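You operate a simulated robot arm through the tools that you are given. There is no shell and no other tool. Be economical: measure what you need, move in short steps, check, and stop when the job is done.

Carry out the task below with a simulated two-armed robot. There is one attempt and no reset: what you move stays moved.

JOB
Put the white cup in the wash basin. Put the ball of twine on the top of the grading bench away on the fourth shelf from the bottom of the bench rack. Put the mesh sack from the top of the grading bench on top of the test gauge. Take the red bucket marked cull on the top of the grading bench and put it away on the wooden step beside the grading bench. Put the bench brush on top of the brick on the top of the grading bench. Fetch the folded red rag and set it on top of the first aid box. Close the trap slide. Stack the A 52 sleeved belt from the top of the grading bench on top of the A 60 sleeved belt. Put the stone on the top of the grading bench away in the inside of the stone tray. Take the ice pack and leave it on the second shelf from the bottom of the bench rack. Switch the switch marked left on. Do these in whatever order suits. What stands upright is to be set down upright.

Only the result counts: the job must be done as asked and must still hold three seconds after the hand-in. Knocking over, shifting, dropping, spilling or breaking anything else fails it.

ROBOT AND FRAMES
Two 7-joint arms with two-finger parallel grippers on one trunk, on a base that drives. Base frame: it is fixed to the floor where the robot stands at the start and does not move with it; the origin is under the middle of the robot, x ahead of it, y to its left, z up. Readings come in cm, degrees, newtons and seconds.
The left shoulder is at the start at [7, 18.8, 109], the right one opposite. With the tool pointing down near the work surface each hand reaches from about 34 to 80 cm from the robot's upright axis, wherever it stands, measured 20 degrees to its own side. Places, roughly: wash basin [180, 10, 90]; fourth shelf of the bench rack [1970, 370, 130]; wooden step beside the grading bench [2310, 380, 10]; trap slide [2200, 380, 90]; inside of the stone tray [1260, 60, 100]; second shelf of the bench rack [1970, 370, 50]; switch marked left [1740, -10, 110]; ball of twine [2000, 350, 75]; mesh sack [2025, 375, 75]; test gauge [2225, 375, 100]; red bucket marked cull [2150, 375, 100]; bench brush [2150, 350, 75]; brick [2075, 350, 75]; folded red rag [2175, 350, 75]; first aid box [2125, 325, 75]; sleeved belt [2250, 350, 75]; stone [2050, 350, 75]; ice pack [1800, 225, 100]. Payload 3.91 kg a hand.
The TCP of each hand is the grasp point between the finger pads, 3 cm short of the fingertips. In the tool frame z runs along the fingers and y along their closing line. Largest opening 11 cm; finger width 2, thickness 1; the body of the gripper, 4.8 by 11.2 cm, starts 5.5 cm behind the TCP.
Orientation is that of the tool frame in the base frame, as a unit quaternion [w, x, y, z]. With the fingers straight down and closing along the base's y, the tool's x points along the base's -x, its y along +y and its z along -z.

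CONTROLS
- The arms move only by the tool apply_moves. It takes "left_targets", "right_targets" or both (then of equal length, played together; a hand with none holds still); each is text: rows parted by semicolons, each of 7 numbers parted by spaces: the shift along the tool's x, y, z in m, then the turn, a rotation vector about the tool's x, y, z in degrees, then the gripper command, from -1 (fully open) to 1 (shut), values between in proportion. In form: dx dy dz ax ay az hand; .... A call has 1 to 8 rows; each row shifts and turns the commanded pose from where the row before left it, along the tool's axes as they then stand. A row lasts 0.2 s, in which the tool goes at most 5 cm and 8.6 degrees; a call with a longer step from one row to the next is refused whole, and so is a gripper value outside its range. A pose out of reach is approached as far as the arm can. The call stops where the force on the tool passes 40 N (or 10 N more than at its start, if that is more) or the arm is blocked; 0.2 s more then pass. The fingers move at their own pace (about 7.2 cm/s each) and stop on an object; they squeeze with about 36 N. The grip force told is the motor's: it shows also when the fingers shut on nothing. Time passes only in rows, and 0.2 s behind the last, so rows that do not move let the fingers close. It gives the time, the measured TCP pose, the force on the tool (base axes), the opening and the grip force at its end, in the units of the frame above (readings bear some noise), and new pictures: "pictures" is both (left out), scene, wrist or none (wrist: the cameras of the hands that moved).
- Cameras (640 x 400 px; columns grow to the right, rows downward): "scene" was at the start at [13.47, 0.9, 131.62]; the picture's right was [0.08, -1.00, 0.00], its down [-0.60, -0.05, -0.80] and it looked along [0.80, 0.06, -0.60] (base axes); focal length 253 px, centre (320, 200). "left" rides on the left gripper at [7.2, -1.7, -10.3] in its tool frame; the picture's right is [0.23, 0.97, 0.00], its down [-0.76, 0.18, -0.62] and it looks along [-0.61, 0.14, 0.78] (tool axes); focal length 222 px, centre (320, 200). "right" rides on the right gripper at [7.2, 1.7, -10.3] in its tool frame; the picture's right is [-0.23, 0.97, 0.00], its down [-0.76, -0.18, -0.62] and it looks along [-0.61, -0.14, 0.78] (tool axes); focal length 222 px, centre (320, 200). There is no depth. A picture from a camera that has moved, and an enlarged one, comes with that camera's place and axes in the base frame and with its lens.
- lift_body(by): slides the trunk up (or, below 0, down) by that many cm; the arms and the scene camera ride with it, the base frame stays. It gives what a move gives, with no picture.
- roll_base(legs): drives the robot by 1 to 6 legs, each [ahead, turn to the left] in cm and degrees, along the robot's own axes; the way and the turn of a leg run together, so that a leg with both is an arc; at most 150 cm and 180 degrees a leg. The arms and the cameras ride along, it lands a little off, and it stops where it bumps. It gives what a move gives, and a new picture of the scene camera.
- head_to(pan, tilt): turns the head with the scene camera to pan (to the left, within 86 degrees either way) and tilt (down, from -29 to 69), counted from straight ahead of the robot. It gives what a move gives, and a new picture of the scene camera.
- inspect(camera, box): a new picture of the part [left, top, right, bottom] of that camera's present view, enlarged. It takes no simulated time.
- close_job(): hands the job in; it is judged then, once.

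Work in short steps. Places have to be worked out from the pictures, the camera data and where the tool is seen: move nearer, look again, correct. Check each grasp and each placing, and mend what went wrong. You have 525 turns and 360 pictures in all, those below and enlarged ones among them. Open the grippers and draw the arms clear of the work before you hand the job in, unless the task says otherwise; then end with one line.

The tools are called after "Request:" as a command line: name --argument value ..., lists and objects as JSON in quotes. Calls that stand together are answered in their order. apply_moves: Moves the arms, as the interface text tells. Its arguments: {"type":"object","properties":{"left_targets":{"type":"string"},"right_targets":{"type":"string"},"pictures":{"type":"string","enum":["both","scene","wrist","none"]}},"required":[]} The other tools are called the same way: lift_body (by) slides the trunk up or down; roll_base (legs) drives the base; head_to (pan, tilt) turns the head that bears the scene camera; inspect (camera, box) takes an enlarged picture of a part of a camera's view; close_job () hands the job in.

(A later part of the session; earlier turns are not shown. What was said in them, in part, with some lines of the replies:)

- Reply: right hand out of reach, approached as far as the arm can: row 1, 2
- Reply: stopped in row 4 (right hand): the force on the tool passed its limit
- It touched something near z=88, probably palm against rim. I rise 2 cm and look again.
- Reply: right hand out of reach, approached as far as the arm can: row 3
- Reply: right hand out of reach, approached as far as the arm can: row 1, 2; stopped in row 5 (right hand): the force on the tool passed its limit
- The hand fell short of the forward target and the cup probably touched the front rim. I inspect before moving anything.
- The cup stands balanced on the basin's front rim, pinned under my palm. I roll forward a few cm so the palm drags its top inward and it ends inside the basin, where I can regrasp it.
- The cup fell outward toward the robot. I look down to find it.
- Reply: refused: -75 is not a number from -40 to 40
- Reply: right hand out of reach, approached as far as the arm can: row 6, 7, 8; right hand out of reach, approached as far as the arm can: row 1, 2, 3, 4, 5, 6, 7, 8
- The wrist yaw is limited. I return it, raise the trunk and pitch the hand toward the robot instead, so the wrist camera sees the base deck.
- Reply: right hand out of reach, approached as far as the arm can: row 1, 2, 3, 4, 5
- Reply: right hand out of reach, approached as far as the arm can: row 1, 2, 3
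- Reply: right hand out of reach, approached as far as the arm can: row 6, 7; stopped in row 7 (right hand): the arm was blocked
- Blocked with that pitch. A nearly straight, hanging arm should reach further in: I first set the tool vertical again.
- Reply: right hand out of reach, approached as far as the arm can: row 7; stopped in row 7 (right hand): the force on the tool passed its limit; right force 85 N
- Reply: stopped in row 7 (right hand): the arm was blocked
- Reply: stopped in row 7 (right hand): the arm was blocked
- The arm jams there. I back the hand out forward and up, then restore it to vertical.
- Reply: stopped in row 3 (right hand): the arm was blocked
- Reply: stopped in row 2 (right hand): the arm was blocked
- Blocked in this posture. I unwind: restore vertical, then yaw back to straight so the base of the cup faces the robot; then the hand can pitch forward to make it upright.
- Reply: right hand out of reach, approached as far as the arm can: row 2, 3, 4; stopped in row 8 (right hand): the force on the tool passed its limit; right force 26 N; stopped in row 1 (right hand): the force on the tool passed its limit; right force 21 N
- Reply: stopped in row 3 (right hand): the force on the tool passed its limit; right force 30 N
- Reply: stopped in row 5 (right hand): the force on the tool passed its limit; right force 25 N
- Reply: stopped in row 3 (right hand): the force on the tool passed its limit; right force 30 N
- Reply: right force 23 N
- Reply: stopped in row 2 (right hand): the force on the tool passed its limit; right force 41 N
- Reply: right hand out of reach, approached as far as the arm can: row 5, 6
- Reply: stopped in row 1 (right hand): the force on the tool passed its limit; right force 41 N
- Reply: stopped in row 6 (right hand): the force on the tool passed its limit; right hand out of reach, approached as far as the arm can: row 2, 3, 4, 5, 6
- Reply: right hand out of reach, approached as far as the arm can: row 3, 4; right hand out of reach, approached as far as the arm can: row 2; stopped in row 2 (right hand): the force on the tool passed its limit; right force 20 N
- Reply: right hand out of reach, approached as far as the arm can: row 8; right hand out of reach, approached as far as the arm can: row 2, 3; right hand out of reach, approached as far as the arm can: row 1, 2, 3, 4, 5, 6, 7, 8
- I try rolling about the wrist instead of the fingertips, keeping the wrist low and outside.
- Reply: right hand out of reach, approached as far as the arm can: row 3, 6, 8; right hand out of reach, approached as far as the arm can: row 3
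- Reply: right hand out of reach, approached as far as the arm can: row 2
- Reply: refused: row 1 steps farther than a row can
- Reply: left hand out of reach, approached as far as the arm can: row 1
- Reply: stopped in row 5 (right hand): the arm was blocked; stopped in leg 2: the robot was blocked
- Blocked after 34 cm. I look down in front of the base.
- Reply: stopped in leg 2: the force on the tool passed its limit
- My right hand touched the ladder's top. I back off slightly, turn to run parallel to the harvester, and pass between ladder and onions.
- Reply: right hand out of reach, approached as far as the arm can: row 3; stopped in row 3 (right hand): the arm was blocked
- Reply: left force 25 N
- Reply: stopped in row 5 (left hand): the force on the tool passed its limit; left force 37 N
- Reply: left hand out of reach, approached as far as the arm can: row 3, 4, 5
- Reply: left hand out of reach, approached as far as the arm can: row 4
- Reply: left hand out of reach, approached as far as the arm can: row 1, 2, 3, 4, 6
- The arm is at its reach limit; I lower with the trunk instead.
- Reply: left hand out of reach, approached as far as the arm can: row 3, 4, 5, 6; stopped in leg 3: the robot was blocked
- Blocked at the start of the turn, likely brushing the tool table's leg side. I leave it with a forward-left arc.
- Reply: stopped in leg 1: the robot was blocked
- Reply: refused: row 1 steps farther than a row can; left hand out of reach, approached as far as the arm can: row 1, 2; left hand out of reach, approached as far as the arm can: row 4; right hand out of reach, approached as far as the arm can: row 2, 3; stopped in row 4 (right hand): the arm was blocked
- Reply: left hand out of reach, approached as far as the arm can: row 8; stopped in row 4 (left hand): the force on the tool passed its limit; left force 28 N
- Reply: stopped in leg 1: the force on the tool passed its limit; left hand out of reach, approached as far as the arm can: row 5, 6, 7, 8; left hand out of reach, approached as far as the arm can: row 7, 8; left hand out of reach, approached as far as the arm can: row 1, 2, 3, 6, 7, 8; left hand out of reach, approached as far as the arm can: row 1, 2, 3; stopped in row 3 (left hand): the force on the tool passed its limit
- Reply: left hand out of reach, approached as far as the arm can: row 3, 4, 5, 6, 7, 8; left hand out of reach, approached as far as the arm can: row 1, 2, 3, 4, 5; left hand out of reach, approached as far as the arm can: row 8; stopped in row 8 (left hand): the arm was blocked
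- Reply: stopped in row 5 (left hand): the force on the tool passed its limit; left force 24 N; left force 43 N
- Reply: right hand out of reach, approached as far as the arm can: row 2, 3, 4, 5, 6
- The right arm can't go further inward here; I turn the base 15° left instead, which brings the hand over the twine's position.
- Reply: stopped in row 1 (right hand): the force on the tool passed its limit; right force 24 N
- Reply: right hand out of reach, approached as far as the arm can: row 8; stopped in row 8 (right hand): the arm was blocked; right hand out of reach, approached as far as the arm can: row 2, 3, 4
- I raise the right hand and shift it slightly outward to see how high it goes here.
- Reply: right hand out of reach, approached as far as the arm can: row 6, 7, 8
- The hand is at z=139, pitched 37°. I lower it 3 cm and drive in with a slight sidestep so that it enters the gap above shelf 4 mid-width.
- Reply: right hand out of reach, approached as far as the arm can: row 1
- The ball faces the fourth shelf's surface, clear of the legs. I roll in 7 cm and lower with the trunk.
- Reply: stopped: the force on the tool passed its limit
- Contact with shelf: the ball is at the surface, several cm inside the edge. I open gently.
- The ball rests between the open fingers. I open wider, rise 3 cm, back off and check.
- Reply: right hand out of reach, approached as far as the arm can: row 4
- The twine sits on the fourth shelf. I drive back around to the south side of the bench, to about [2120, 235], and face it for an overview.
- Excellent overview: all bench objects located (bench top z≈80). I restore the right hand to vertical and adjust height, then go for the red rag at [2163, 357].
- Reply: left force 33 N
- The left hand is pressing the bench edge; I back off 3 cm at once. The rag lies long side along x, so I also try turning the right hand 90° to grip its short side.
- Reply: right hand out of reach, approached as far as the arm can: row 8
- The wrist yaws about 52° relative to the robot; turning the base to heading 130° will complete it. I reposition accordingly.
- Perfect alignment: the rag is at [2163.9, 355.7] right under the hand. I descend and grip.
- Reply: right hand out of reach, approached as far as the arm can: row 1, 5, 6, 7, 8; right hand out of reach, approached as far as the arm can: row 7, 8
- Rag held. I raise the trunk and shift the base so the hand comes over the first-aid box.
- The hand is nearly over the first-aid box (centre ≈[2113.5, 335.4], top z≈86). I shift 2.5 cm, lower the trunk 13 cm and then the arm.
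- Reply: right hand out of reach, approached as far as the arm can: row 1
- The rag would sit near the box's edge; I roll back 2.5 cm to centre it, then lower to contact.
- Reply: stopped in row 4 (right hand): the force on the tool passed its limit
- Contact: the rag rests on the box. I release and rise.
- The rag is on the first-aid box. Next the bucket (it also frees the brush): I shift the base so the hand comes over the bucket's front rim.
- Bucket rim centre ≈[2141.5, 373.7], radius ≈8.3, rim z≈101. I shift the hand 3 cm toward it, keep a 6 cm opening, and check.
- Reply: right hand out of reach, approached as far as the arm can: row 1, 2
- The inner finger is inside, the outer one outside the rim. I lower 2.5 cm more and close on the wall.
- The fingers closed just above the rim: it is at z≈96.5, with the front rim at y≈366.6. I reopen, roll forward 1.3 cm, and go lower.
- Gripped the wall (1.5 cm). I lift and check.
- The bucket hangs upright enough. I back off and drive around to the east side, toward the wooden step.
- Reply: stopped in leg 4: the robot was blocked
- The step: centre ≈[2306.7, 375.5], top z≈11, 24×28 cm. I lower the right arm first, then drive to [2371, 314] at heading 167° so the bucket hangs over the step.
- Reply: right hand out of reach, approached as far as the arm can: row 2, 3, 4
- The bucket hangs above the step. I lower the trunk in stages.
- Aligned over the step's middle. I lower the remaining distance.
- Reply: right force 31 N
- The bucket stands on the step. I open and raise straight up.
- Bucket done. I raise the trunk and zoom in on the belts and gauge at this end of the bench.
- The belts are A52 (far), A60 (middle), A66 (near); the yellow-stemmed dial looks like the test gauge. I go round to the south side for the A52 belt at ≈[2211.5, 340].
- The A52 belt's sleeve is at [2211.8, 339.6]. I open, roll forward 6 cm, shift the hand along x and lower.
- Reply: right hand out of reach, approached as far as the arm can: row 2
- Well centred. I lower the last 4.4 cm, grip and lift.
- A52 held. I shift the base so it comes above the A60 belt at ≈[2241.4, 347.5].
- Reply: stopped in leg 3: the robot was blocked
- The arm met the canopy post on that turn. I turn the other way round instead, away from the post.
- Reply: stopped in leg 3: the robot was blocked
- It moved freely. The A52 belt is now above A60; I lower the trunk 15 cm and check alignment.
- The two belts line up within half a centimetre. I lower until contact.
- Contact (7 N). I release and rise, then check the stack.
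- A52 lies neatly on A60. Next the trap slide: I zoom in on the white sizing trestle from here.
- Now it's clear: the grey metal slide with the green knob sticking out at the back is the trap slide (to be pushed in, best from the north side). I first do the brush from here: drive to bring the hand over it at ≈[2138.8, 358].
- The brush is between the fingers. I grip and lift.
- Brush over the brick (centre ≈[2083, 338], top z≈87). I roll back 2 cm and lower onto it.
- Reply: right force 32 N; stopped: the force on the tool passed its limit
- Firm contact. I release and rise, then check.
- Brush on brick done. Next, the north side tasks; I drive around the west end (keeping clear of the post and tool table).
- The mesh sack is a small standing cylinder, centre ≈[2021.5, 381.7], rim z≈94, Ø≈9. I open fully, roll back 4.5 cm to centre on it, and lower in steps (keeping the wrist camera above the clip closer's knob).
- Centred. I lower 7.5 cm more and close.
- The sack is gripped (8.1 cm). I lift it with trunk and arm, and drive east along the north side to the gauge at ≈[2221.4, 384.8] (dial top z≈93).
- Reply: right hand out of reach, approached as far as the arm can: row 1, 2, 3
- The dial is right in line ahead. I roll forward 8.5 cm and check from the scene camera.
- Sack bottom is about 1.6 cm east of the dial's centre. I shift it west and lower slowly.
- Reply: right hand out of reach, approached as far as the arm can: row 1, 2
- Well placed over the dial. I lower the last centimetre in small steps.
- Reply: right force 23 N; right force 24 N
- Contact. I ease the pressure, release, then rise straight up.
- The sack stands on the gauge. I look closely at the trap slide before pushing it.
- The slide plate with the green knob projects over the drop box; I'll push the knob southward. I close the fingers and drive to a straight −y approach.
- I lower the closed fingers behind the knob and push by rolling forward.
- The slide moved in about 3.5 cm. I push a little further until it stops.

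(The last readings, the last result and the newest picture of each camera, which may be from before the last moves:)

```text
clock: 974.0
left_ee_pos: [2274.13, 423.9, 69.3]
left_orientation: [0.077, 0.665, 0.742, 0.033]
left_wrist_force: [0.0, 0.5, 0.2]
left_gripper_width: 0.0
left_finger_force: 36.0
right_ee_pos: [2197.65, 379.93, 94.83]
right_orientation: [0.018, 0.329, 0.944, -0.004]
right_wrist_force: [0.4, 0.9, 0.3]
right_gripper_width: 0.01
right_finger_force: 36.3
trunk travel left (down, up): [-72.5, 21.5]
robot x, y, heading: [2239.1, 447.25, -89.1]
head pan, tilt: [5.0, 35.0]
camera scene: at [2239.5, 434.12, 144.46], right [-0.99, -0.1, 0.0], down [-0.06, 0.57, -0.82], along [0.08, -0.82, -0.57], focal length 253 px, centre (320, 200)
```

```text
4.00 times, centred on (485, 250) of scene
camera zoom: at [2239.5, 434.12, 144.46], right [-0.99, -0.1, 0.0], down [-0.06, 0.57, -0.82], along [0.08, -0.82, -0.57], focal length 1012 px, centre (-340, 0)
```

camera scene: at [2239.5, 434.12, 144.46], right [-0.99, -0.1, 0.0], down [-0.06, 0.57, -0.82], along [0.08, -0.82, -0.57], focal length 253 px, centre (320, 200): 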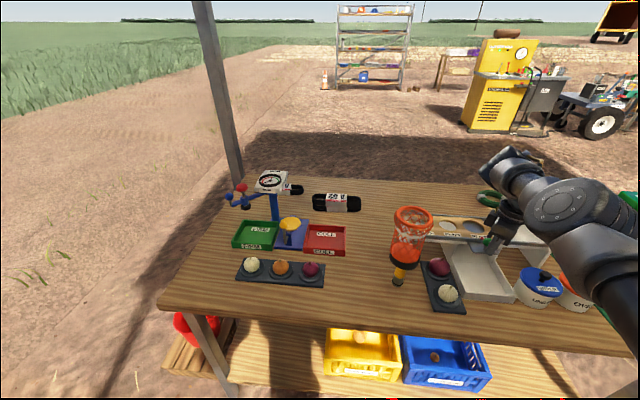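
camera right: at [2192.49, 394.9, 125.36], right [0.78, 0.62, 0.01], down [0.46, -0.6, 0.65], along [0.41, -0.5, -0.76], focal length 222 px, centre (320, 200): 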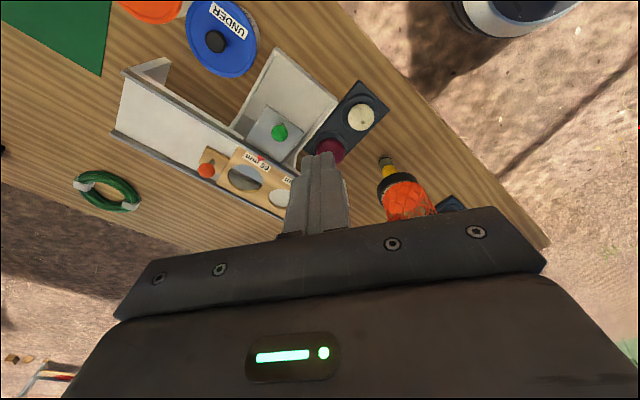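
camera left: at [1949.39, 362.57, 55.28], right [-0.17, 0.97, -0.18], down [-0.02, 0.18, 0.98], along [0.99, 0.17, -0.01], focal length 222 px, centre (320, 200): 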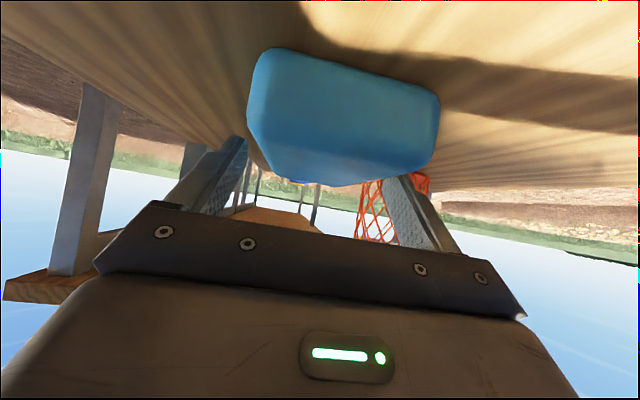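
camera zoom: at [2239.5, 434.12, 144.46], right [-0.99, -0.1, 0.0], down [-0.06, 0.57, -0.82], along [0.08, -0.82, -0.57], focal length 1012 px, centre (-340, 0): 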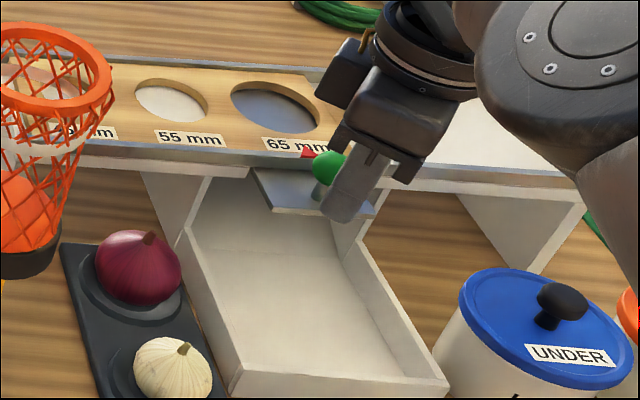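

Request:
roll_base --legs '[[2.5, 0]]'

Request:
inspect --camera "scene" --box '[410, 200, 560, 300]'

```text
clock: 974.9
left_ee_pos: [2274.22, 421.7, 69.26]
left_orientation: [0.075, 0.666, 0.742, 0.035]
left_wrist_force: [-0.3, -0.7, -0.5]
left_gripper_width: 0.0
left_finger_force: 36.0
right_ee_pos: [2197.78, 377.76, 94.58]
right_orientation: [0.017, 0.334, 0.942, 0.0]
right_wrist_force: [1.7, 4.3, 2.7]
right_gripper_width: 0.02
right_finger_force: 35.3
trunk travel left (down, up): [-72.5, 21.5]
robot x, y, heading: [2238.57, 445.47, -89.2]
head pan, tilt: [5.0, 35.0]
stopped in leg 1: the force on the tool passed its limit (the readings are from after the stop); the commanded pose is now the measured one
camera scene: at [2239.62, 431.77, 144.44], right [-0.99, -0.1, 0.0], down [-0.06, 0.57, -0.82], along [0.08, -0.82, -0.57], focal length 253 px, centre (320, 200)
```

scene: 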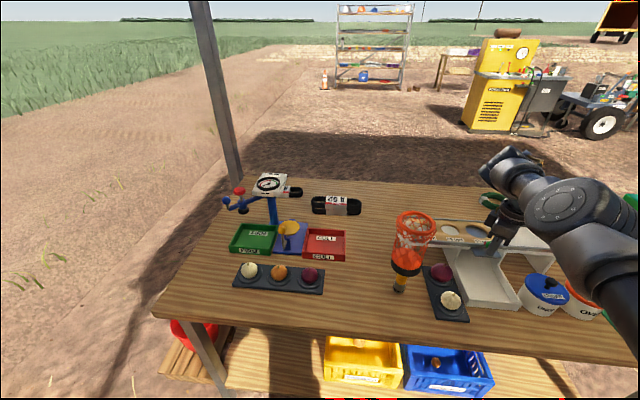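

```text
4.00 times, centred on (485, 250) of scene
camera zoom: at [2239.62, 431.77, 144.44], right [-0.99, -0.1, 0.0], down [-0.06, 0.57, -0.82], along [0.08, -0.82, -0.57], focal length 1012 px, centre (-340, 0)
```

zoom: 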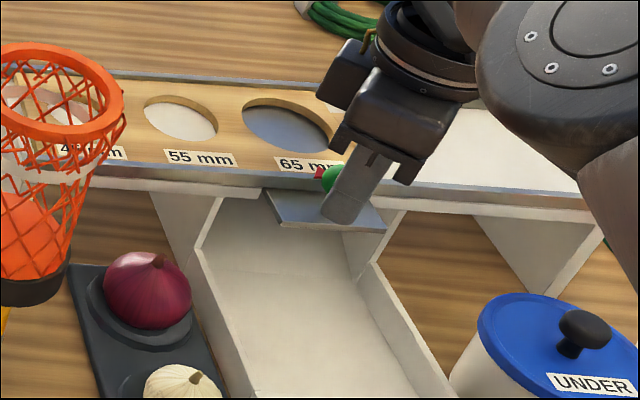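

It hit its stop (knob at the red mark). I back off and verify.

Request:
roll_base --legs '[[-8, 0]]'

Request:
lift_body --by 21

Request:
inspect --camera "scene" --box '[380, 200, 560, 320]'

```text
clock: 976.0
left_ee_pos: [2273.95, 429.68, 69.25]
left_orientation: [0.076, 0.665, 0.742, 0.035]
left_wrist_force: [0.1, -0.4, 0.3]
left_gripper_width: 0.01
left_finger_force: 36.1
right_ee_pos: [2197.65, 385.78, 94.66]
right_orientation: [0.018, 0.334, 0.942, -0.001]
right_wrist_force: [0.6, 0.3, 1.0]
right_gripper_width: 0.0
right_finger_force: 35.9
trunk travel left (down, up): [-72.5, 21.5]
robot x, y, heading: [2238.76, 452.94, -89.0]
head pan, tilt: [5.0, 35.0]
camera scene: at [2239.38, 439.75, 144.43], right [-0.99, -0.1, 0.0], down [-0.06, 0.57, -0.82], along [0.08, -0.82, -0.57], focal length 253 px, centre (320, 200)
```

scene: 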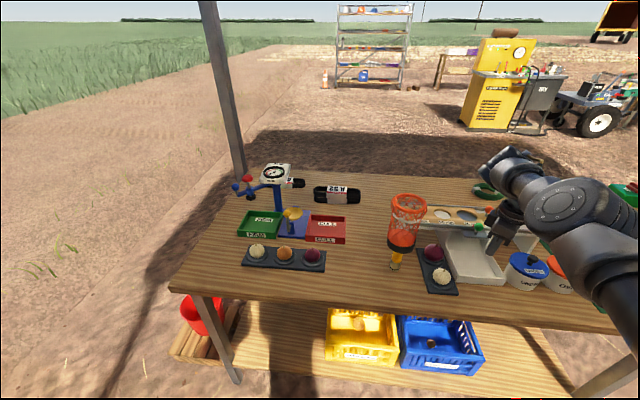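

```text
clock: 978.2
left_ee_pos: [2274.06, 429.67, 90.31]
left_orientation: [0.076, 0.665, 0.742, 0.035]
left_wrist_force: [-1.0, -0.6, 0.3]
left_gripper_width: 0.0
left_finger_force: 36.3
right_ee_pos: [2197.55, 385.55, 115.53]
right_orientation: [0.018, 0.333, 0.943, 0.0]
right_wrist_force: [-0.9, -0.3, 0.1]
right_gripper_width: 0.03
right_finger_force: 36.3
trunk travel left (down, up): [-93.5, 0.5]
robot x, y, heading: [2238.71, 453.24, -89.0]
head pan, tilt: [5.0, 35.0]
```

```text
3.33 times, centred on (470, 260) of scene
camera zoom: at [2239.39, 439.62, 165.41], right [-0.99, -0.1, 0.0], down [-0.06, 0.57, -0.82], along [0.08, -0.81, -0.57], focal length 843 px, centre (-180, 0)
```

zoom: 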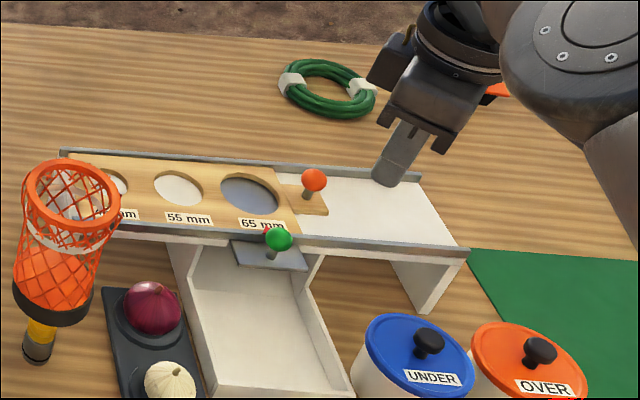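

The 65 mm trap is closed. Last: the stone, from the south side. I drive around the east end.

Request:
roll_base --legs '[[0, 89], [134, 0], [0, -90], [150, 0], [62, 0], [0, -90]]'

Request:
roll_base --legs '[[150, 0], [139, 0], [0, -52], [33, 0]]'

Request:
inspect --camera "right" --box '[0, 0, 640, 400]'

```text
clock: 1006.5
left_ee_pos: [2352.48, 204.74, 90.28]
left_orientation: [0.077, 0.995, 0.057, -0.029]
left_wrist_force: [0.0, 1.4, -0.2]
left_gripper_width: 0.0
left_finger_force: 36.1
right_ee_pos: [2308.16, 280.93, 115.62]
right_orientation: [0.012, 0.901, 0.433, -0.013]
right_wrist_force: [-0.2, -0.6, -0.1]
right_gripper_width: 0.0
right_finger_force: 35.8
trunk travel left (down, up): [-93.5, 0.5]
robot x, y, heading: [2375.87, 240.22, -178.8]
head pan, tilt: [5.0, 35.0]
camera scene: at [2361.81, 239.47, 165.42], right [-0.11, 0.99, 0.0], down [0.57, 0.06, -0.82], along [-0.81, -0.09, -0.57], focal length 253 px, centre (320, 200)
```

scene: 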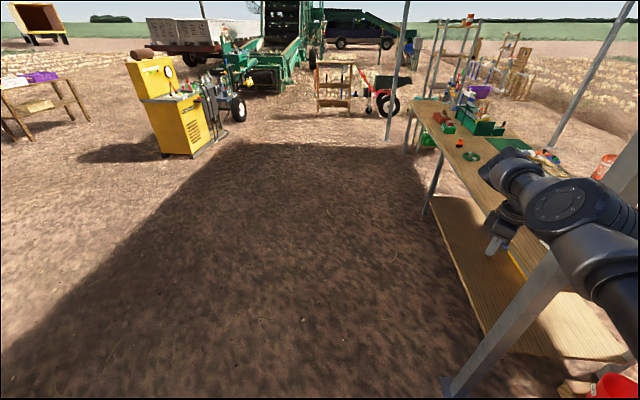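

```text
clock: 1024.4
left_ee_pos: [2025.64, 256.13, 90.3]
left_orientation: [0.057, 0.922, -0.379, -0.06]
left_wrist_force: [0.5, 0.5, -0.6]
left_gripper_width: 0.03
left_finger_force: 36.0
right_ee_pos: [2057.38, 338.31, 115.65]
right_orientation: [0.006, 1.0, -0.001, -0.017]
right_wrist_force: [-0.4, -0.9, -0.2]
right_gripper_width: 0.0
right_finger_force: 36.0
trunk travel left (down, up): [-93.5, 0.5]
robot x, y, heading: [2067.63, 260.01, 129.5]
head pan, tilt: [5.0, 35.0]
camera scene: at [2058.32, 270.3, 165.44], right [0.71, 0.7, 0.0], down [0.4, -0.41, -0.82], along [-0.58, 0.58, -0.57], focal length 253 px, centre (320, 200)
```

scene: 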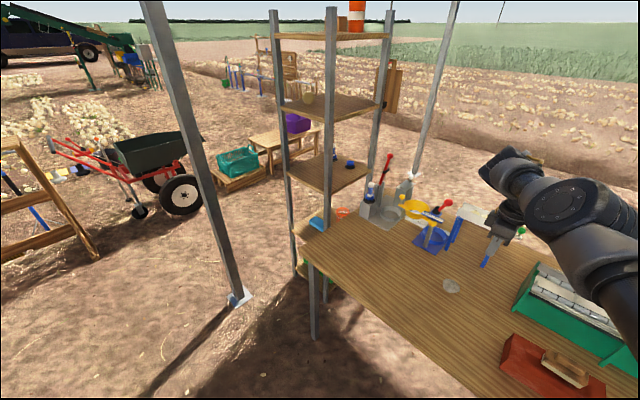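

```text
1.00 times, centred on (320, 200) of right
camera zoom: at [2064.89, 336.87, 125.81], right [-0.23, -0.97, 0.02], down [-0.74, 0.19, 0.65], along [-0.63, 0.13, -0.76], focal length 222 px, centre (320, 200)
```

zoom: 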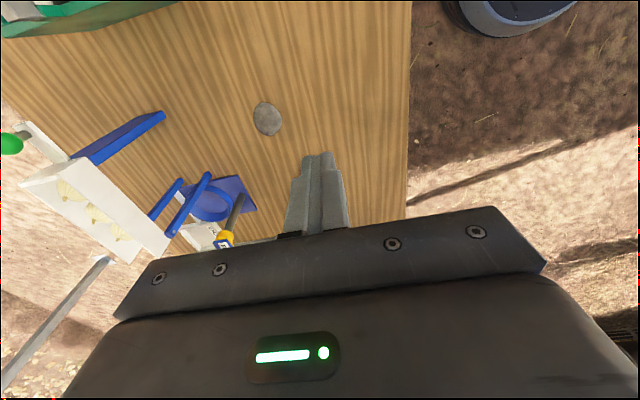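

The stone is at [2051.2, 350]. I align with a tiny turn and roll forward, open, and lower.

Request:
roll_base --legs '[[0, -2.4], [14.3, 0]]'

Request:
apply_moves --right_targets "0 0 0 0 0 0 0;0 0 0 0 0 0 -1;0 0 0 0 0 0 -1;0 0 0 0 0 0 -1" --pictures "none"

Request:
lift_body --by -26

Request:
inspect --camera "right" --box '[0, 0, 640, 400]'

```text
clock: 1026.2
left_ee_pos: [2016.88, 269.26, 90.32]
left_orientation: [0.056, 0.913, -0.399, -0.06]
left_wrist_force: [-0.3, -0.2, -0.4]
left_gripper_width: 0.0
left_finger_force: 36.2
right_ee_pos: [2052.16, 349.93, 115.59]
right_orientation: [0.006, 1.0, -0.022, -0.018]
right_wrist_force: [-0.6, 0.4, 0.1]
right_gripper_width: 0.0
right_finger_force: 35.4
trunk travel left (down, up): [-93.5, 0.5]
robot x, y, heading: [2059.0, 271.45, 127.4]
head pan, tilt: [5.0, 35.0]
camera scene: at [2050.22, 282.03, 165.45], right [0.74, 0.67, 0.0], down [0.39, -0.42, -0.82], along [-0.55, 0.61, -0.57], focal length 253 px, centre (320, 200)
```

scene: 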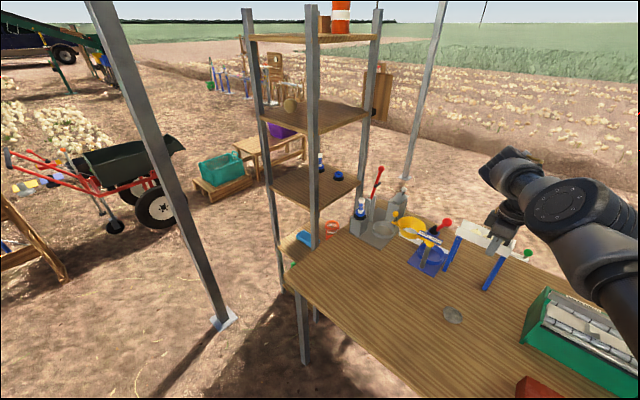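

```text
clock: 1027.2
left_ee_pos: [2016.76, 269.37, 90.18]
left_orientation: [0.056, 0.913, -0.399, -0.062]
left_wrist_force: [-0.7, -1.1, -0.2]
left_gripper_width: 0.02
left_finger_force: 36.0
right_ee_pos: [2052.05, 350.14, 115.6]
right_orientation: [0.006, 1.0, -0.021, -0.017]
right_wrist_force: [0.3, -0.7, -0.1]
right_gripper_width: 11.0
right_finger_force: 0.1
trunk travel left (down, up): [-93.5, 0.5]
robot x, y, heading: [2059.2, 271.61, 127.3]
head pan, tilt: [5.0, 35.0]
```

```text
clock: 1029.8
left_ee_pos: [2016.72, 269.41, 64.22]
left_orientation: [0.057, 0.913, -0.4, -0.06]
left_wrist_force: [-0.4, 0.2, -0.1]
left_gripper_width: 0.01
left_finger_force: 36.1
right_ee_pos: [2052.04, 350.12, 89.48]
right_orientation: [0.006, 1.0, -0.022, -0.017]
right_wrist_force: [0.8, 0.6, 0.1]
right_gripper_width: 11.01
right_finger_force: 0.2
trunk travel left (down, up): [-67.5, 26.5]
robot x, y, heading: [2058.98, 271.38, 127.2]
head pan, tilt: [5.0, 35.0]
```

```text
1.00 times, centred on (320, 200) of right
camera zoom: at [2059.44, 348.42, 99.73], right [-0.27, -0.96, 0.02], down [-0.73, 0.22, 0.65], along [-0.63, 0.16, -0.76], focal length 222 px, centre (320, 200)
```

zoom: 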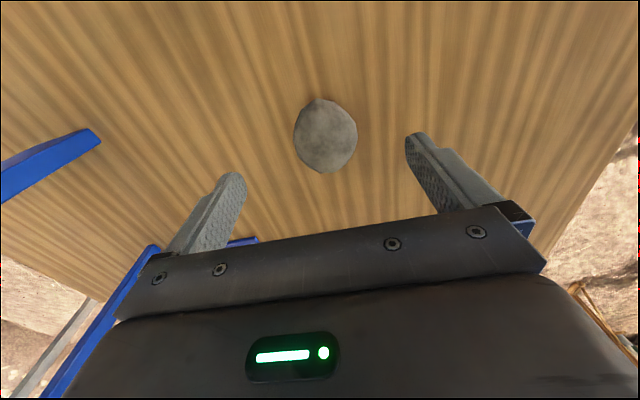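

Centred over the stone. I lower, grip and lift.

Request:
lift_body --by -6.2

Request:
apply_moves --right_targets "-0.005 0 0 0 0 0 0;0 0 0 0 0 0 1;0 0 0 0 0 0 1;0 0 0 0 0 0 1;0 0 0 0 0 0 1" --pictures "none"

Request:
lift_body --by 25

Request:
inspect --camera "right" --box '[0, 0, 640, 400]'

```text
clock: 1030.8
left_ee_pos: [2016.68, 269.35, 58.06]
left_orientation: [0.057, 0.913, -0.399, -0.062]
left_wrist_force: [0.9, -0.2, -0.5]
left_gripper_width: 0.0
left_finger_force: 36.5
right_ee_pos: [2052.04, 350.2, 83.31]
right_orientation: [0.005, 1.0, -0.021, -0.017]
right_wrist_force: [0.4, 1.0, 0.4]
right_gripper_width: 11.02
right_finger_force: 0.0
trunk travel left (down, up): [-61.3, 32.7]
robot x, y, heading: [2059.35, 271.47, 127.1]
head pan, tilt: [5.0, 35.0]
```

```text
clock: 1032.0
left_ee_pos: [2016.59, 269.36, 58.05]
left_orientation: [0.057, 0.913, -0.399, -0.06]
left_wrist_force: [0.3, -0.3, -0.8]
left_gripper_width: 0.0
left_finger_force: 36.0
right_ee_pos: [2051.47, 350.15, 83.32]
right_orientation: [0.006, 1.0, -0.023, -0.016]
right_wrist_force: [-2.5, 0.4, 1.1]
right_gripper_width: 5.41
right_finger_force: 36.4
trunk travel left (down, up): [-61.3, 32.7]
robot x, y, heading: [2059.37, 271.85, 127.5]
head pan, tilt: [5.0, 35.0]
```

```text
clock: 1034.6
left_ee_pos: [2016.65, 269.33, 82.98]
left_orientation: [0.058, 0.913, -0.399, -0.06]
left_wrist_force: [-0.6, 0.5, -0.5]
left_gripper_width: 0.02
left_finger_force: 35.9
right_ee_pos: [2051.57, 350.24, 108.28]
right_orientation: [0.006, 1.0, -0.022, -0.016]
right_wrist_force: [0.2, 0.0, -2.9]
right_gripper_width: 5.42
right_finger_force: 35.8
trunk travel left (down, up): [-86.3, 7.7]
robot x, y, heading: [2059.46, 271.69, 127.4]
head pan, tilt: [5.0, 35.0]
```

```text
1.00 times, centred on (320, 200) of right
camera zoom: at [2058.95, 348.51, 118.48], right [-0.27, -0.96, 0.02], down [-0.73, 0.22, 0.65], along [-0.63, 0.16, -0.76], focal length 222 px, centre (320, 200)
```

zoom: 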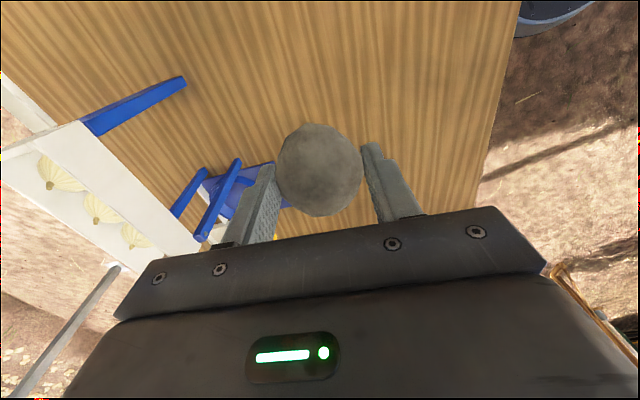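

The stone is held firmly. I raise the trunk and head back along the lane toward the harvester's stone tray.

Request:
lift_body --by 7

Request:
roll_base --legs '[[-36, 0], [0, 52.6], [150, 0], [17, 0], [0, 90], [133, 0]]'

Request:
roll_base --legs '[[0, -90], [150, 0], [0, -5], [150, 0], [75, 0]]'

```text
clock: 1035.7
left_ee_pos: [2016.83, 269.35, 89.93]
left_orientation: [0.056, 0.913, -0.399, -0.06]
left_wrist_force: [0.0, -0.8, 0.1]
left_gripper_width: 0.0
left_finger_force: 36.3
right_ee_pos: [2051.56, 350.08, 115.19]
right_orientation: [0.007, 1.0, -0.022, -0.017]
right_wrist_force: [-0.1, -0.3, -3.5]
right_gripper_width: 5.42
right_finger_force: 35.8
trunk travel left (down, up): [-93.3, 0.7]
robot x, y, heading: [2059.21, 271.44, 127.1]
head pan, tilt: [5.0, 35.0]
```

```text
clock: 1058.5
left_ee_pos: [1942.88, 87.47, 89.95]
left_orientation: [0.076, 0.683, 0.726, 0.034]
left_wrist_force: [-0.5, -0.2, 0.0]
left_gripper_width: 0.01
left_finger_force: 36.0
right_ee_pos: [1864.76, 47.02, 115.35]
right_orientation: [0.018, 0.356, 0.934, 0.001]
right_wrist_force: [0.2, 0.7, -2.9]
right_gripper_width: 5.37
right_finger_force: 35.5
trunk travel left (down, up): [-93.3, 0.7]
robot x, y, heading: [1908.67, 112.55, -92.0]
head pan, tilt: [5.0, 35.0]
camera scene: at [1908.76, 99.14, 165.22], right [-1.0, -0.05, 0.0], down [-0.03, 0.57, -0.82], along [0.04, -0.82, -0.57], focal length 253 px, centre (320, 200)
```

scene: 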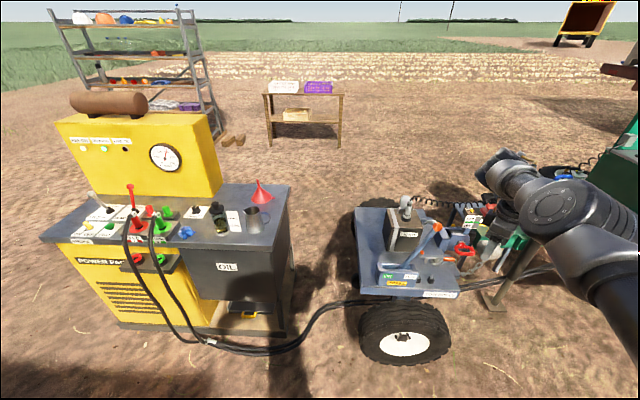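

```text
clock: 1081.0
left_ee_pos: [1506.12, 109.49, 89.96]
left_orientation: [0.076, 0.997, -0.003, -0.032]
left_wrist_force: [-0.3, -0.1, 0.4]
left_gripper_width: 0.0
left_finger_force: 36.0
right_ee_pos: [1471.09, 190.12, 115.26]
right_orientation: [0.011, 0.926, 0.377, -0.014]
right_wrist_force: [0.0, 0.2, -2.9]
right_gripper_width: 5.27
right_finger_force: 36.0
trunk travel left (down, up): [-93.3, 0.7]
robot x, y, heading: [1533.89, 142.21, 173.7]
head pan, tilt: [5.0, 35.0]
camera scene: at [1519.62, 142.81, 165.22], right [0.02, 1.0, 0.0], down [0.57, -0.01, -0.82], along [-0.82, 0.01, -0.57], focal length 253 px, centre (320, 200)
```

scene: 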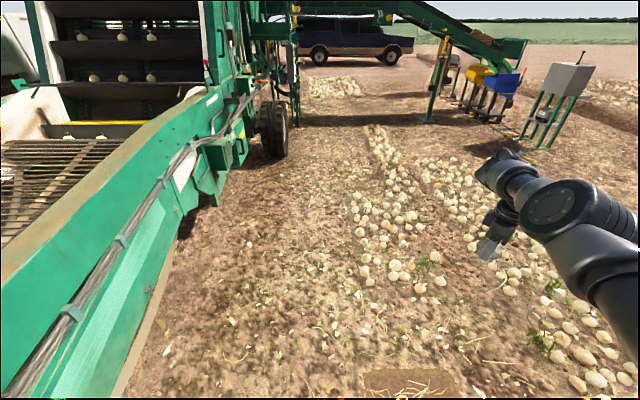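

I zoom in on the harvester's side to find the stone tray.

Request:
inspect --camera "scene" --box '[130, 20, 330, 200]'

```text
2.22 times, centred on (230, 110) of scene
camera zoom: at [1519.62, 142.81, 165.22], right [0.02, 1.0, 0.0], down [0.57, -0.01, -0.82], along [-0.82, 0.01, -0.57], focal length 562 px, centre (520, 400)
```

zoom: 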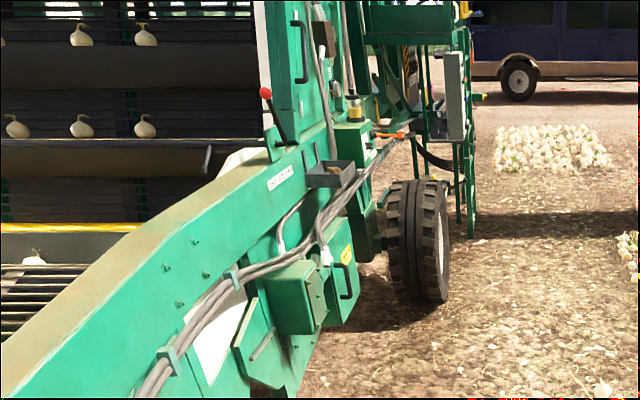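

A small grey open box on the harvester's side (≈[1245, 60, 103]) is the stone tray. I drive to about [1330, 128] and look closer.

Request:
roll_base --legs '[[0, 10.3], [150, 0], [54, 0]]'

Request:
head_to --pan 40 --tilt 30

```text
clock: 1091.8
left_ee_pos: [1309.58, 91.05, 90.09]
left_orientation: [0.078, 0.993, 0.082, -0.025]
left_wrist_force: [-0.4, 0.1, -0.2]
left_gripper_width: 0.0
left_finger_force: 35.8
right_ee_pos: [1261.12, 164.45, 115.36]
right_orientation: [0.013, 0.891, 0.455, -0.012]
right_wrist_force: [-0.1, 0.4, -3.0]
right_gripper_width: 5.21
right_finger_force: 35.8
trunk travel left (down, up): [-93.3, 0.7]
robot x, y, heading: [1331.3, 127.52, -175.7]
head pan, tilt: [5.0, 35.0]
camera scene: at [1317.19, 126.13, 165.23], right [-0.16, 0.99, 0.0], down [0.57, 0.09, -0.82], along [-0.81, -0.13, -0.57], focal length 253 px, centre (320, 200)
```

scene: 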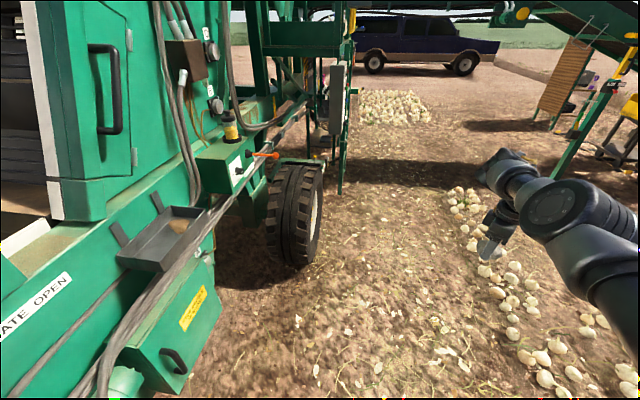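

```text
clock: 1092.8
left_ee_pos: [1309.39, 90.99, 90.05]
left_orientation: [0.079, 0.993, 0.081, -0.026]
left_wrist_force: [-0.2, 0.6, 0.0]
left_gripper_width: 0.0
left_finger_force: 36.3
right_ee_pos: [1261.1, 164.63, 115.3]
right_orientation: [0.014, 0.89, 0.455, -0.012]
right_wrist_force: [0.0, 0.3, -2.5]
right_gripper_width: 5.21
right_finger_force: 35.5
trunk travel left (down, up): [-93.3, 0.7]
robot x, y, heading: [1331.1, 127.41, -176.0]
head pan, tilt: [40.0, 30.0]
camera scene: at [1319.27, 121.25, 166.0], right [-0.69, 0.72, 0.0], down [0.36, 0.35, -0.87], along [-0.62, -0.6, -0.5], focal length 253 px, centre (320, 200)
```

scene: 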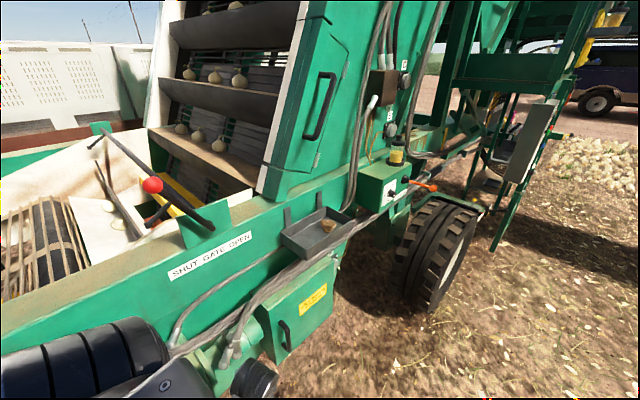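

The tray (with a stone already in it) is at about [1265, 67], rim z≈108–110. I move up and swing the hand toward it, stopping short to check.

Request:
roll_base --legs '[[15.5, 0], [0, 62]]'

Request:
inspect --camera "right" --box '[0, 0, 640, 400]'

```text
clock: 1097.0
left_ee_pos: [1338.02, 90.54, 89.96]
left_orientation: [0.08, 0.806, 0.586, 0.018]
left_wrist_force: [-0.7, -0.2, 1.0]
left_gripper_width: 0.0
left_finger_force: 36.2
right_ee_pos: [1250.43, 81.55, 115.13]
right_orientation: [0.017, 0.524, 0.851, -0.004]
right_wrist_force: [0.0, 0.2, -2.0]
right_gripper_width: 5.17
right_finger_force: 36.2
trunk travel left (down, up): [-93.3, 0.7]
robot x, y, heading: [1315.52, 126.46, -113.4]
head pan, tilt: [40.0, 30.0]
camera scene: at [1315.78, 113.46, 166.0], right [-0.96, -0.28, 0.0], down [-0.14, 0.48, -0.87], along [0.25, -0.83, -0.5], focal length 253 px, centre (320, 200)
```

scene: 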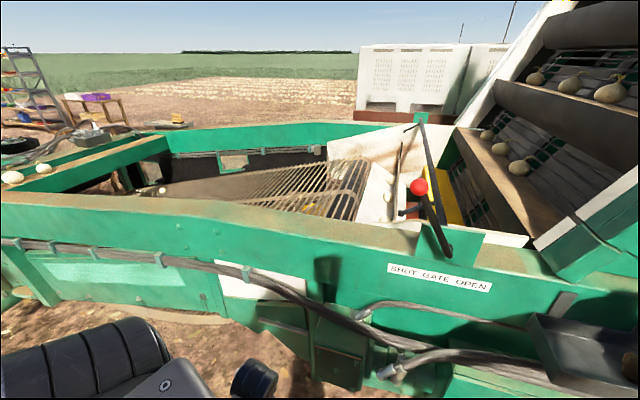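

```text
1.00 times, centred on (320, 200) of right
camera zoom: at [1248.42, 89.16, 125.46], right [0.97, 0.23, 0.02], down [0.17, -0.75, 0.65], along [0.17, -0.62, -0.76], focal length 222 px, centre (320, 200)
```

zoom: 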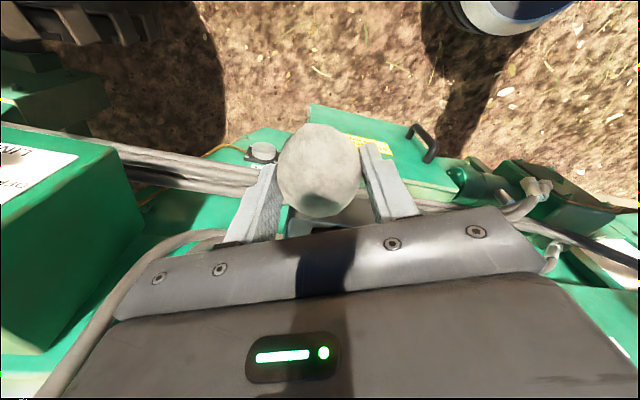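

Request:
head_to --pan -12 --tilt 42

Request:
inspect --camera "scene" --box '[280, 130, 520, 300]'

```text
clock: 1098.2
left_ee_pos: [1338.06, 90.6, 90.0]
left_orientation: [0.08, 0.806, 0.586, 0.019]
left_wrist_force: [0.1, 0.1, 0.6]
left_gripper_width: 0.0
left_finger_force: 35.8
right_ee_pos: [1250.61, 81.51, 115.24]
right_orientation: [0.017, 0.524, 0.851, -0.002]
right_wrist_force: [0.9, 0.2, -2.9]
right_gripper_width: 5.19
right_finger_force: 36.2
trunk travel left (down, up): [-93.3, 0.7]
robot x, y, heading: [1315.92, 126.58, -113.4]
head pan, tilt: [-12.0, 42.0]
camera scene: at [1308.41, 115.3, 164.16], right [-0.81, 0.58, 0.0], down [0.39, 0.55, -0.74], along [-0.43, -0.61, -0.67], focal length 253 px, centre (320, 200)
```

scene: 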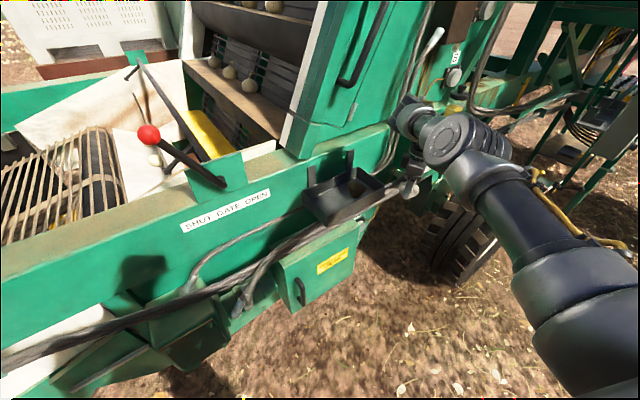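

```text
2.35 times, centred on (400, 215) of scene
camera zoom: at [1308.41, 115.3, 164.16], right [-0.81, 0.58, 0.0], down [0.39, 0.55, -0.74], along [-0.43, -0.61, -0.67], focal length 595 px, centre (132, 165)
```

zoom: 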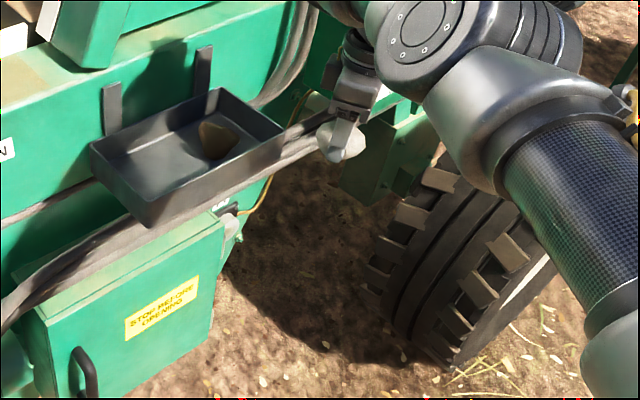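

Tray mapped: x 1250–1274.5, y 57–72, rim z≈108.5, an existing stone at [1257, 65]. A 17° turn brings our stone over the free half at [1267, 64.5].

Request:
roll_base --legs '[[0, 17.2]]'

Request:
head_to --pan -29 --tilt 42

Request:
inspect --camera "scene" --box '[240, 120, 440, 270]'

```text
clock: 1099.6
left_ee_pos: [1347.64, 98.78, 90.09]
left_orientation: [0.077, 0.71, 0.699, 0.031]
left_wrist_force: [0.9, -0.6, 0.0]
left_gripper_width: 0.0
left_finger_force: 36.0
right_ee_pos: [1266.63, 64.46, 115.35]
right_orientation: [0.018, 0.391, 0.92, 0.0]
right_wrist_force: [-0.8, 0.0, -3.7]
right_gripper_width: 5.17
right_finger_force: 36.5
trunk travel left (down, up): [-93.3, 0.7]
robot x, y, heading: [1315.48, 126.86, -96.1]
head pan, tilt: [-12.0, 42.0]
camera scene: at [1311.96, 113.8, 164.16], right [-0.95, 0.31, 0.0], down [0.21, 0.64, -0.74], along [-0.23, -0.71, -0.67], focal length 253 px, centre (320, 200)
```

scene: 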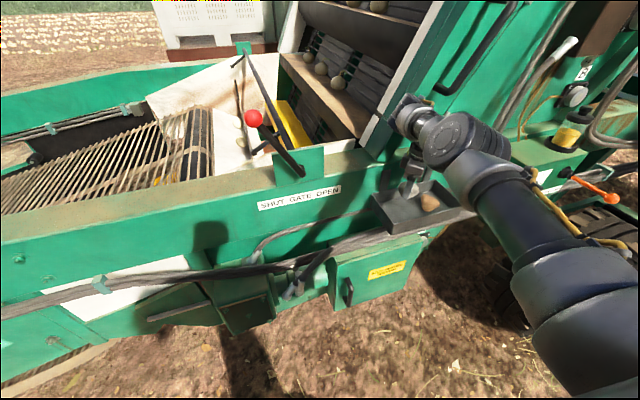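

```text
clock: 1100.4
left_ee_pos: [1347.78, 98.8, 90.02]
left_orientation: [0.077, 0.71, 0.699, 0.03]
left_wrist_force: [0.3, 0.3, 0.1]
left_gripper_width: 0.0
left_finger_force: 35.7
right_ee_pos: [1266.72, 64.32, 115.28]
right_orientation: [0.017, 0.391, 0.92, 0.001]
right_wrist_force: [0.2, -0.1, -1.5]
right_gripper_width: 5.21
right_finger_force: 35.9
trunk travel left (down, up): [-93.3, 0.7]
robot x, y, heading: [1315.8, 126.87, -96.3]
head pan, tilt: [-29.0, 42.0]
camera scene: at [1309.95, 114.89, 164.17], right [-0.82, 0.58, 0.0], down [0.39, 0.55, -0.74], along [-0.43, -0.61, -0.67], focal length 253 px, centre (320, 200)
```

scene: 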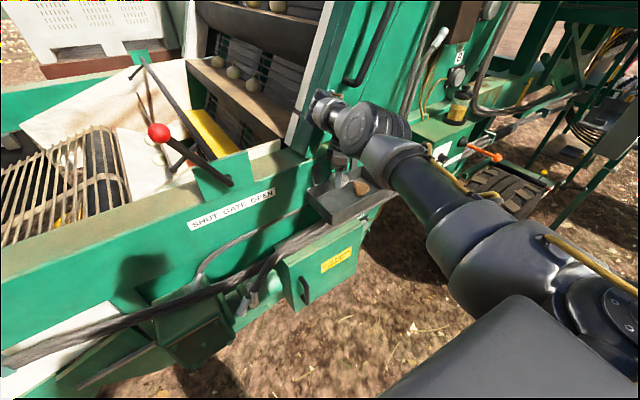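

```text
2.67 times, centred on (340, 195) of scene
camera zoom: at [1309.95, 114.89, 164.17], right [-0.82, 0.58, 0.0], down [0.39, 0.55, -0.74], along [-0.43, -0.61, -0.67], focal length 675 px, centre (267, 213)
```

zoom: 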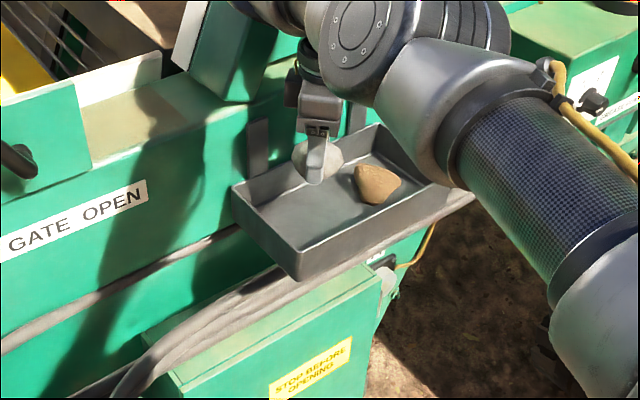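

The stone hangs above the tray's free part. I lower it in.

Request:
lift_body --by -5.5

Request:
lift_body --by -1.2

Request:
inspect --camera "scene" --box '[240, 100, 440, 250]'

```text
clock: 1101.3
left_ee_pos: [1347.64, 98.89, 84.52]
left_orientation: [0.078, 0.71, 0.7, 0.031]
left_wrist_force: [0.4, -0.1, 0.5]
left_gripper_width: 0.0
left_finger_force: 36.0
right_ee_pos: [1266.73, 64.47, 109.78]
right_orientation: [0.018, 0.391, 0.92, -0.001]
right_wrist_force: [0.1, 0.2, -2.7]
right_gripper_width: 5.18
right_finger_force: 36.3
trunk travel left (down, up): [-87.8, 6.2]
robot x, y, heading: [1315.49, 126.32, -96.1]
head pan, tilt: [-29.0, 42.0]
```

```text
clock: 1101.9
left_ee_pos: [1347.77, 98.72, 83.26]
left_orientation: [0.078, 0.71, 0.699, 0.03]
left_wrist_force: [0.6, 0.2, -0.4]
left_gripper_width: 0.0
left_finger_force: 36.0
right_ee_pos: [1266.71, 64.27, 108.58]
right_orientation: [0.018, 0.391, 0.92, 0.001]
right_wrist_force: [0.4, -0.6, -3.8]
right_gripper_width: 5.18
right_finger_force: 36.0
trunk travel left (down, up): [-86.6, 7.4]
robot x, y, heading: [1315.43, 126.24, -96.2]
head pan, tilt: [-29.0, 42.0]
```

```text
2.67 times, centred on (340, 175) of scene
camera zoom: at [1309.88, 114.89, 157.46], right [-0.82, 0.58, 0.0], down [0.39, 0.55, -0.74], along [-0.43, -0.61, -0.67], focal length 675 px, centre (267, 267)
```

zoom: 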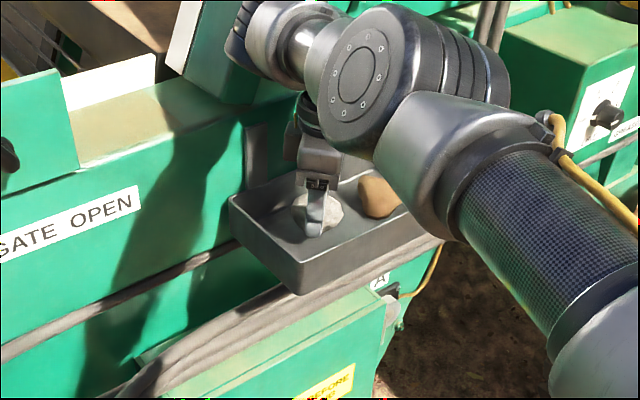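

Request:
lift_body --by -1

Request:
lift_body --by -0.8

Request:
lift_body --by -0.6

```text
clock: 1102.5
left_ee_pos: [1347.79, 98.71, 82.34]
left_orientation: [0.077, 0.711, 0.699, 0.031]
left_wrist_force: [0.0, 1.1, -0.3]
left_gripper_width: 0.0
left_finger_force: 36.6
right_ee_pos: [1266.72, 64.33, 107.46]
right_orientation: [0.018, 0.391, 0.92, 0.0]
right_wrist_force: [0.1, 0.0, -3.6]
right_gripper_width: 5.19
right_finger_force: 35.8
trunk travel left (down, up): [-85.6, 8.4]
robot x, y, heading: [1315.69, 126.38, -96.5]
head pan, tilt: [-29.0, 42.0]
```

```text
clock: 1103.1
left_ee_pos: [1347.92, 98.84, 81.57]
left_orientation: [0.078, 0.71, 0.699, 0.029]
left_wrist_force: [0.5, 0.8, 0.3]
left_gripper_width: 0.0
left_finger_force: 36.0
right_ee_pos: [1266.85, 64.4, 107.06]
right_orientation: [0.018, 0.392, 0.92, -0.003]
right_wrist_force: [-1.4, -2.4, 15.8]
right_gripper_width: 5.18
right_finger_force: 36.0
trunk travel left (down, up): [-84.8, 9.2]
robot x, y, heading: [1315.12, 126.55, -96.0]
head pan, tilt: [-29.0, 42.0]
```

```text
clock: 1103.6
left_ee_pos: [1347.88, 99.01, 80.96]
left_orientation: [0.078, 0.71, 0.699, 0.03]
left_wrist_force: [-0.1, 0.4, 0.4]
left_gripper_width: 0.0
left_finger_force: 36.5
right_ee_pos: [1266.87, 64.5, 106.51]
right_orientation: [0.017, 0.392, 0.92, -0.002]
right_wrist_force: [-2.2, -5.0, 26.1]
right_gripper_width: 5.19
right_finger_force: 36.3
trunk travel left (down, up): [-84.2, 9.8]
robot x, y, heading: [1315.72, 126.66, -96.3]
head pan, tilt: [-29.0, 42.0]
```

Contact with the tray floor. I release gently and raise.

Request:
lift_body --by 0.6

Request:
apply_moves --right_targets "0 0 0 0 0 0 0;0 0 0 0 0 0 -0.3;0 0 0 0 0 0 -0.35;0 0 0 0 0 0 -0.35" --pictures "none"

Request:
lift_body --by 9

Request:
inspect --camera "scene" --box '[240, 110, 440, 260]'

```text
clock: 1104.2
left_ee_pos: [1347.89, 98.84, 81.47]
left_orientation: [0.077, 0.71, 0.699, 0.031]
left_wrist_force: [0.3, 0.0, 0.5]
left_gripper_width: 0.0
left_finger_force: 36.0
right_ee_pos: [1266.77, 64.47, 106.5]
right_orientation: [0.017, 0.391, 0.92, 0.002]
right_wrist_force: [-0.3, 1.5, -2.6]
right_gripper_width: 5.16
right_finger_force: 36.4
trunk travel left (down, up): [-84.8, 9.2]
robot x, y, heading: [1315.3, 126.52, -96.4]
head pan, tilt: [-29.0, 42.0]
```

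```text
clock: 1105.2
left_ee_pos: [1347.86, 98.7, 81.47]
left_orientation: [0.077, 0.711, 0.699, 0.031]
left_wrist_force: [-0.3, -0.6, -0.3]
left_gripper_width: 0.01
left_finger_force: 35.9
right_ee_pos: [1266.72, 64.32, 106.82]
right_orientation: [0.018, 0.391, 0.92, 0.0]
right_wrist_force: [-0.9, -0.6, -0.4]
right_gripper_width: 7.45
right_finger_force: 0.1
trunk travel left (down, up): [-84.8, 9.2]
robot x, y, heading: [1315.69, 126.73, -96.4]
head pan, tilt: [-29.0, 42.0]
```

```text
clock: 1106.4
left_ee_pos: [1347.7, 98.7, 90.51]
left_orientation: [0.077, 0.711, 0.699, 0.031]
left_wrist_force: [1.1, -0.2, -0.9]
left_gripper_width: 0.01
left_finger_force: 35.8
right_ee_pos: [1266.77, 64.4, 115.88]
right_orientation: [0.018, 0.392, 0.92, 0.0]
right_wrist_force: [-0.1, -0.6, 0.7]
right_gripper_width: 7.44
right_finger_force: 0.0
trunk travel left (down, up): [-93.8, 0.2]
robot x, y, heading: [1315.52, 126.62, -96.1]
head pan, tilt: [-29.0, 42.0]
```

```text
2.67 times, centred on (340, 185) of scene
camera zoom: at [1309.93, 114.93, 164.66], right [-0.82, 0.58, 0.0], down [0.39, 0.55, -0.74], along [-0.43, -0.61, -0.67], focal length 675 px, centre (267, 240)
```

zoom: 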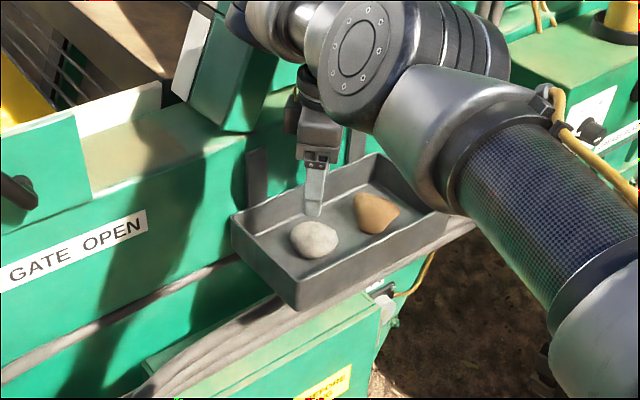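

The stone lies in the tray. I swing the arm clear and open both grippers.

Request:
roll_base --legs '[[0, -78]]'

Request:
apply_moves --left_targets "0 0 0 0 0 0 0;0 0 0 0 0 0 -1;0 0 0 0 0 0 -1;0 0 0 0 0 0 -1;0 0 0 0 0 0 -1" --right_targets "0 0 0 0 0 0 -0.5;0 0 0 0 0 0 -1;0 0 0 0 0 0 -1;0 0 0 0 0 0 -1;0 0 0 0 0 0 -1" --pictures "none"

```text
clock: 1110.2
left_ee_pos: [1294.99, 89.4, 90.47]
left_orientation: [0.078, 0.992, 0.094, -0.025]
left_wrist_force: [-0.5, -0.4, -1.0]
left_gripper_width: 0.0
left_finger_force: 35.8
right_ee_pos: [1244.64, 161.53, 115.77]
right_orientation: [0.014, 0.884, 0.467, -0.011]
right_wrist_force: [0.0, 0.8, 1.0]
right_gripper_width: 7.45
right_finger_force: 0.1
trunk travel left (down, up): [-93.8, 0.2]
robot x, y, heading: [1315.58, 126.87, -174.9]
head pan, tilt: [-29.0, 42.0]
camera scene: at [1302.65, 129.57, 164.67], right [0.4, 0.92, 0.0], down [0.61, -0.27, -0.74], along [-0.68, 0.3, -0.67], focal length 253 px, centre (320, 200)
```

scene: 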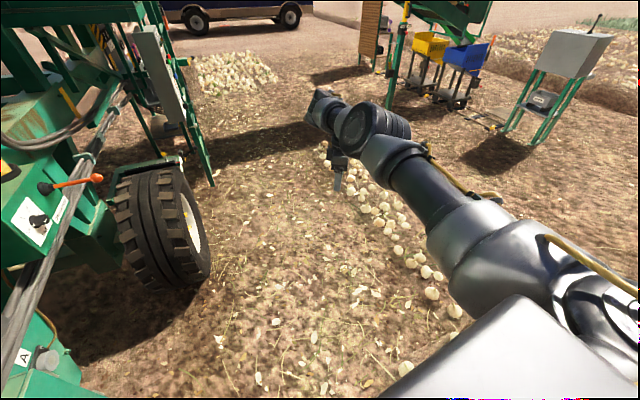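

```text
clock: 1111.4
left_ee_pos: [1295.03, 89.4, 90.51]
left_orientation: [0.08, 0.992, 0.095, -0.025]
left_wrist_force: [0.1, 0.7, -0.3]
left_gripper_width: 10.99
left_finger_force: 0.0
right_ee_pos: [1244.71, 161.65, 115.82]
right_orientation: [0.014, 0.884, 0.467, -0.012]
right_wrist_force: [0.2, 0.0, 0.8]
right_gripper_width: 11.0
right_finger_force: 0.0
trunk travel left (down, up): [-93.8, 0.2]
robot x, y, heading: [1315.29, 126.55, -174.6]
head pan, tilt: [-29.0, 42.0]
```

All eleven jobs are done, both grippers are open and the arms are clear. I hand the job in.

Request:
close_job

```text
The job is handed in.
```

The job is handed in: I carried out all eleven tasks and checked each one by camera as I finished it, but I do not know the verdict. The white cup was dropped and then recovered along the way. The right arm also bumped a canopy post, and the left hand pressed the bench edge; I saw nothing shift.
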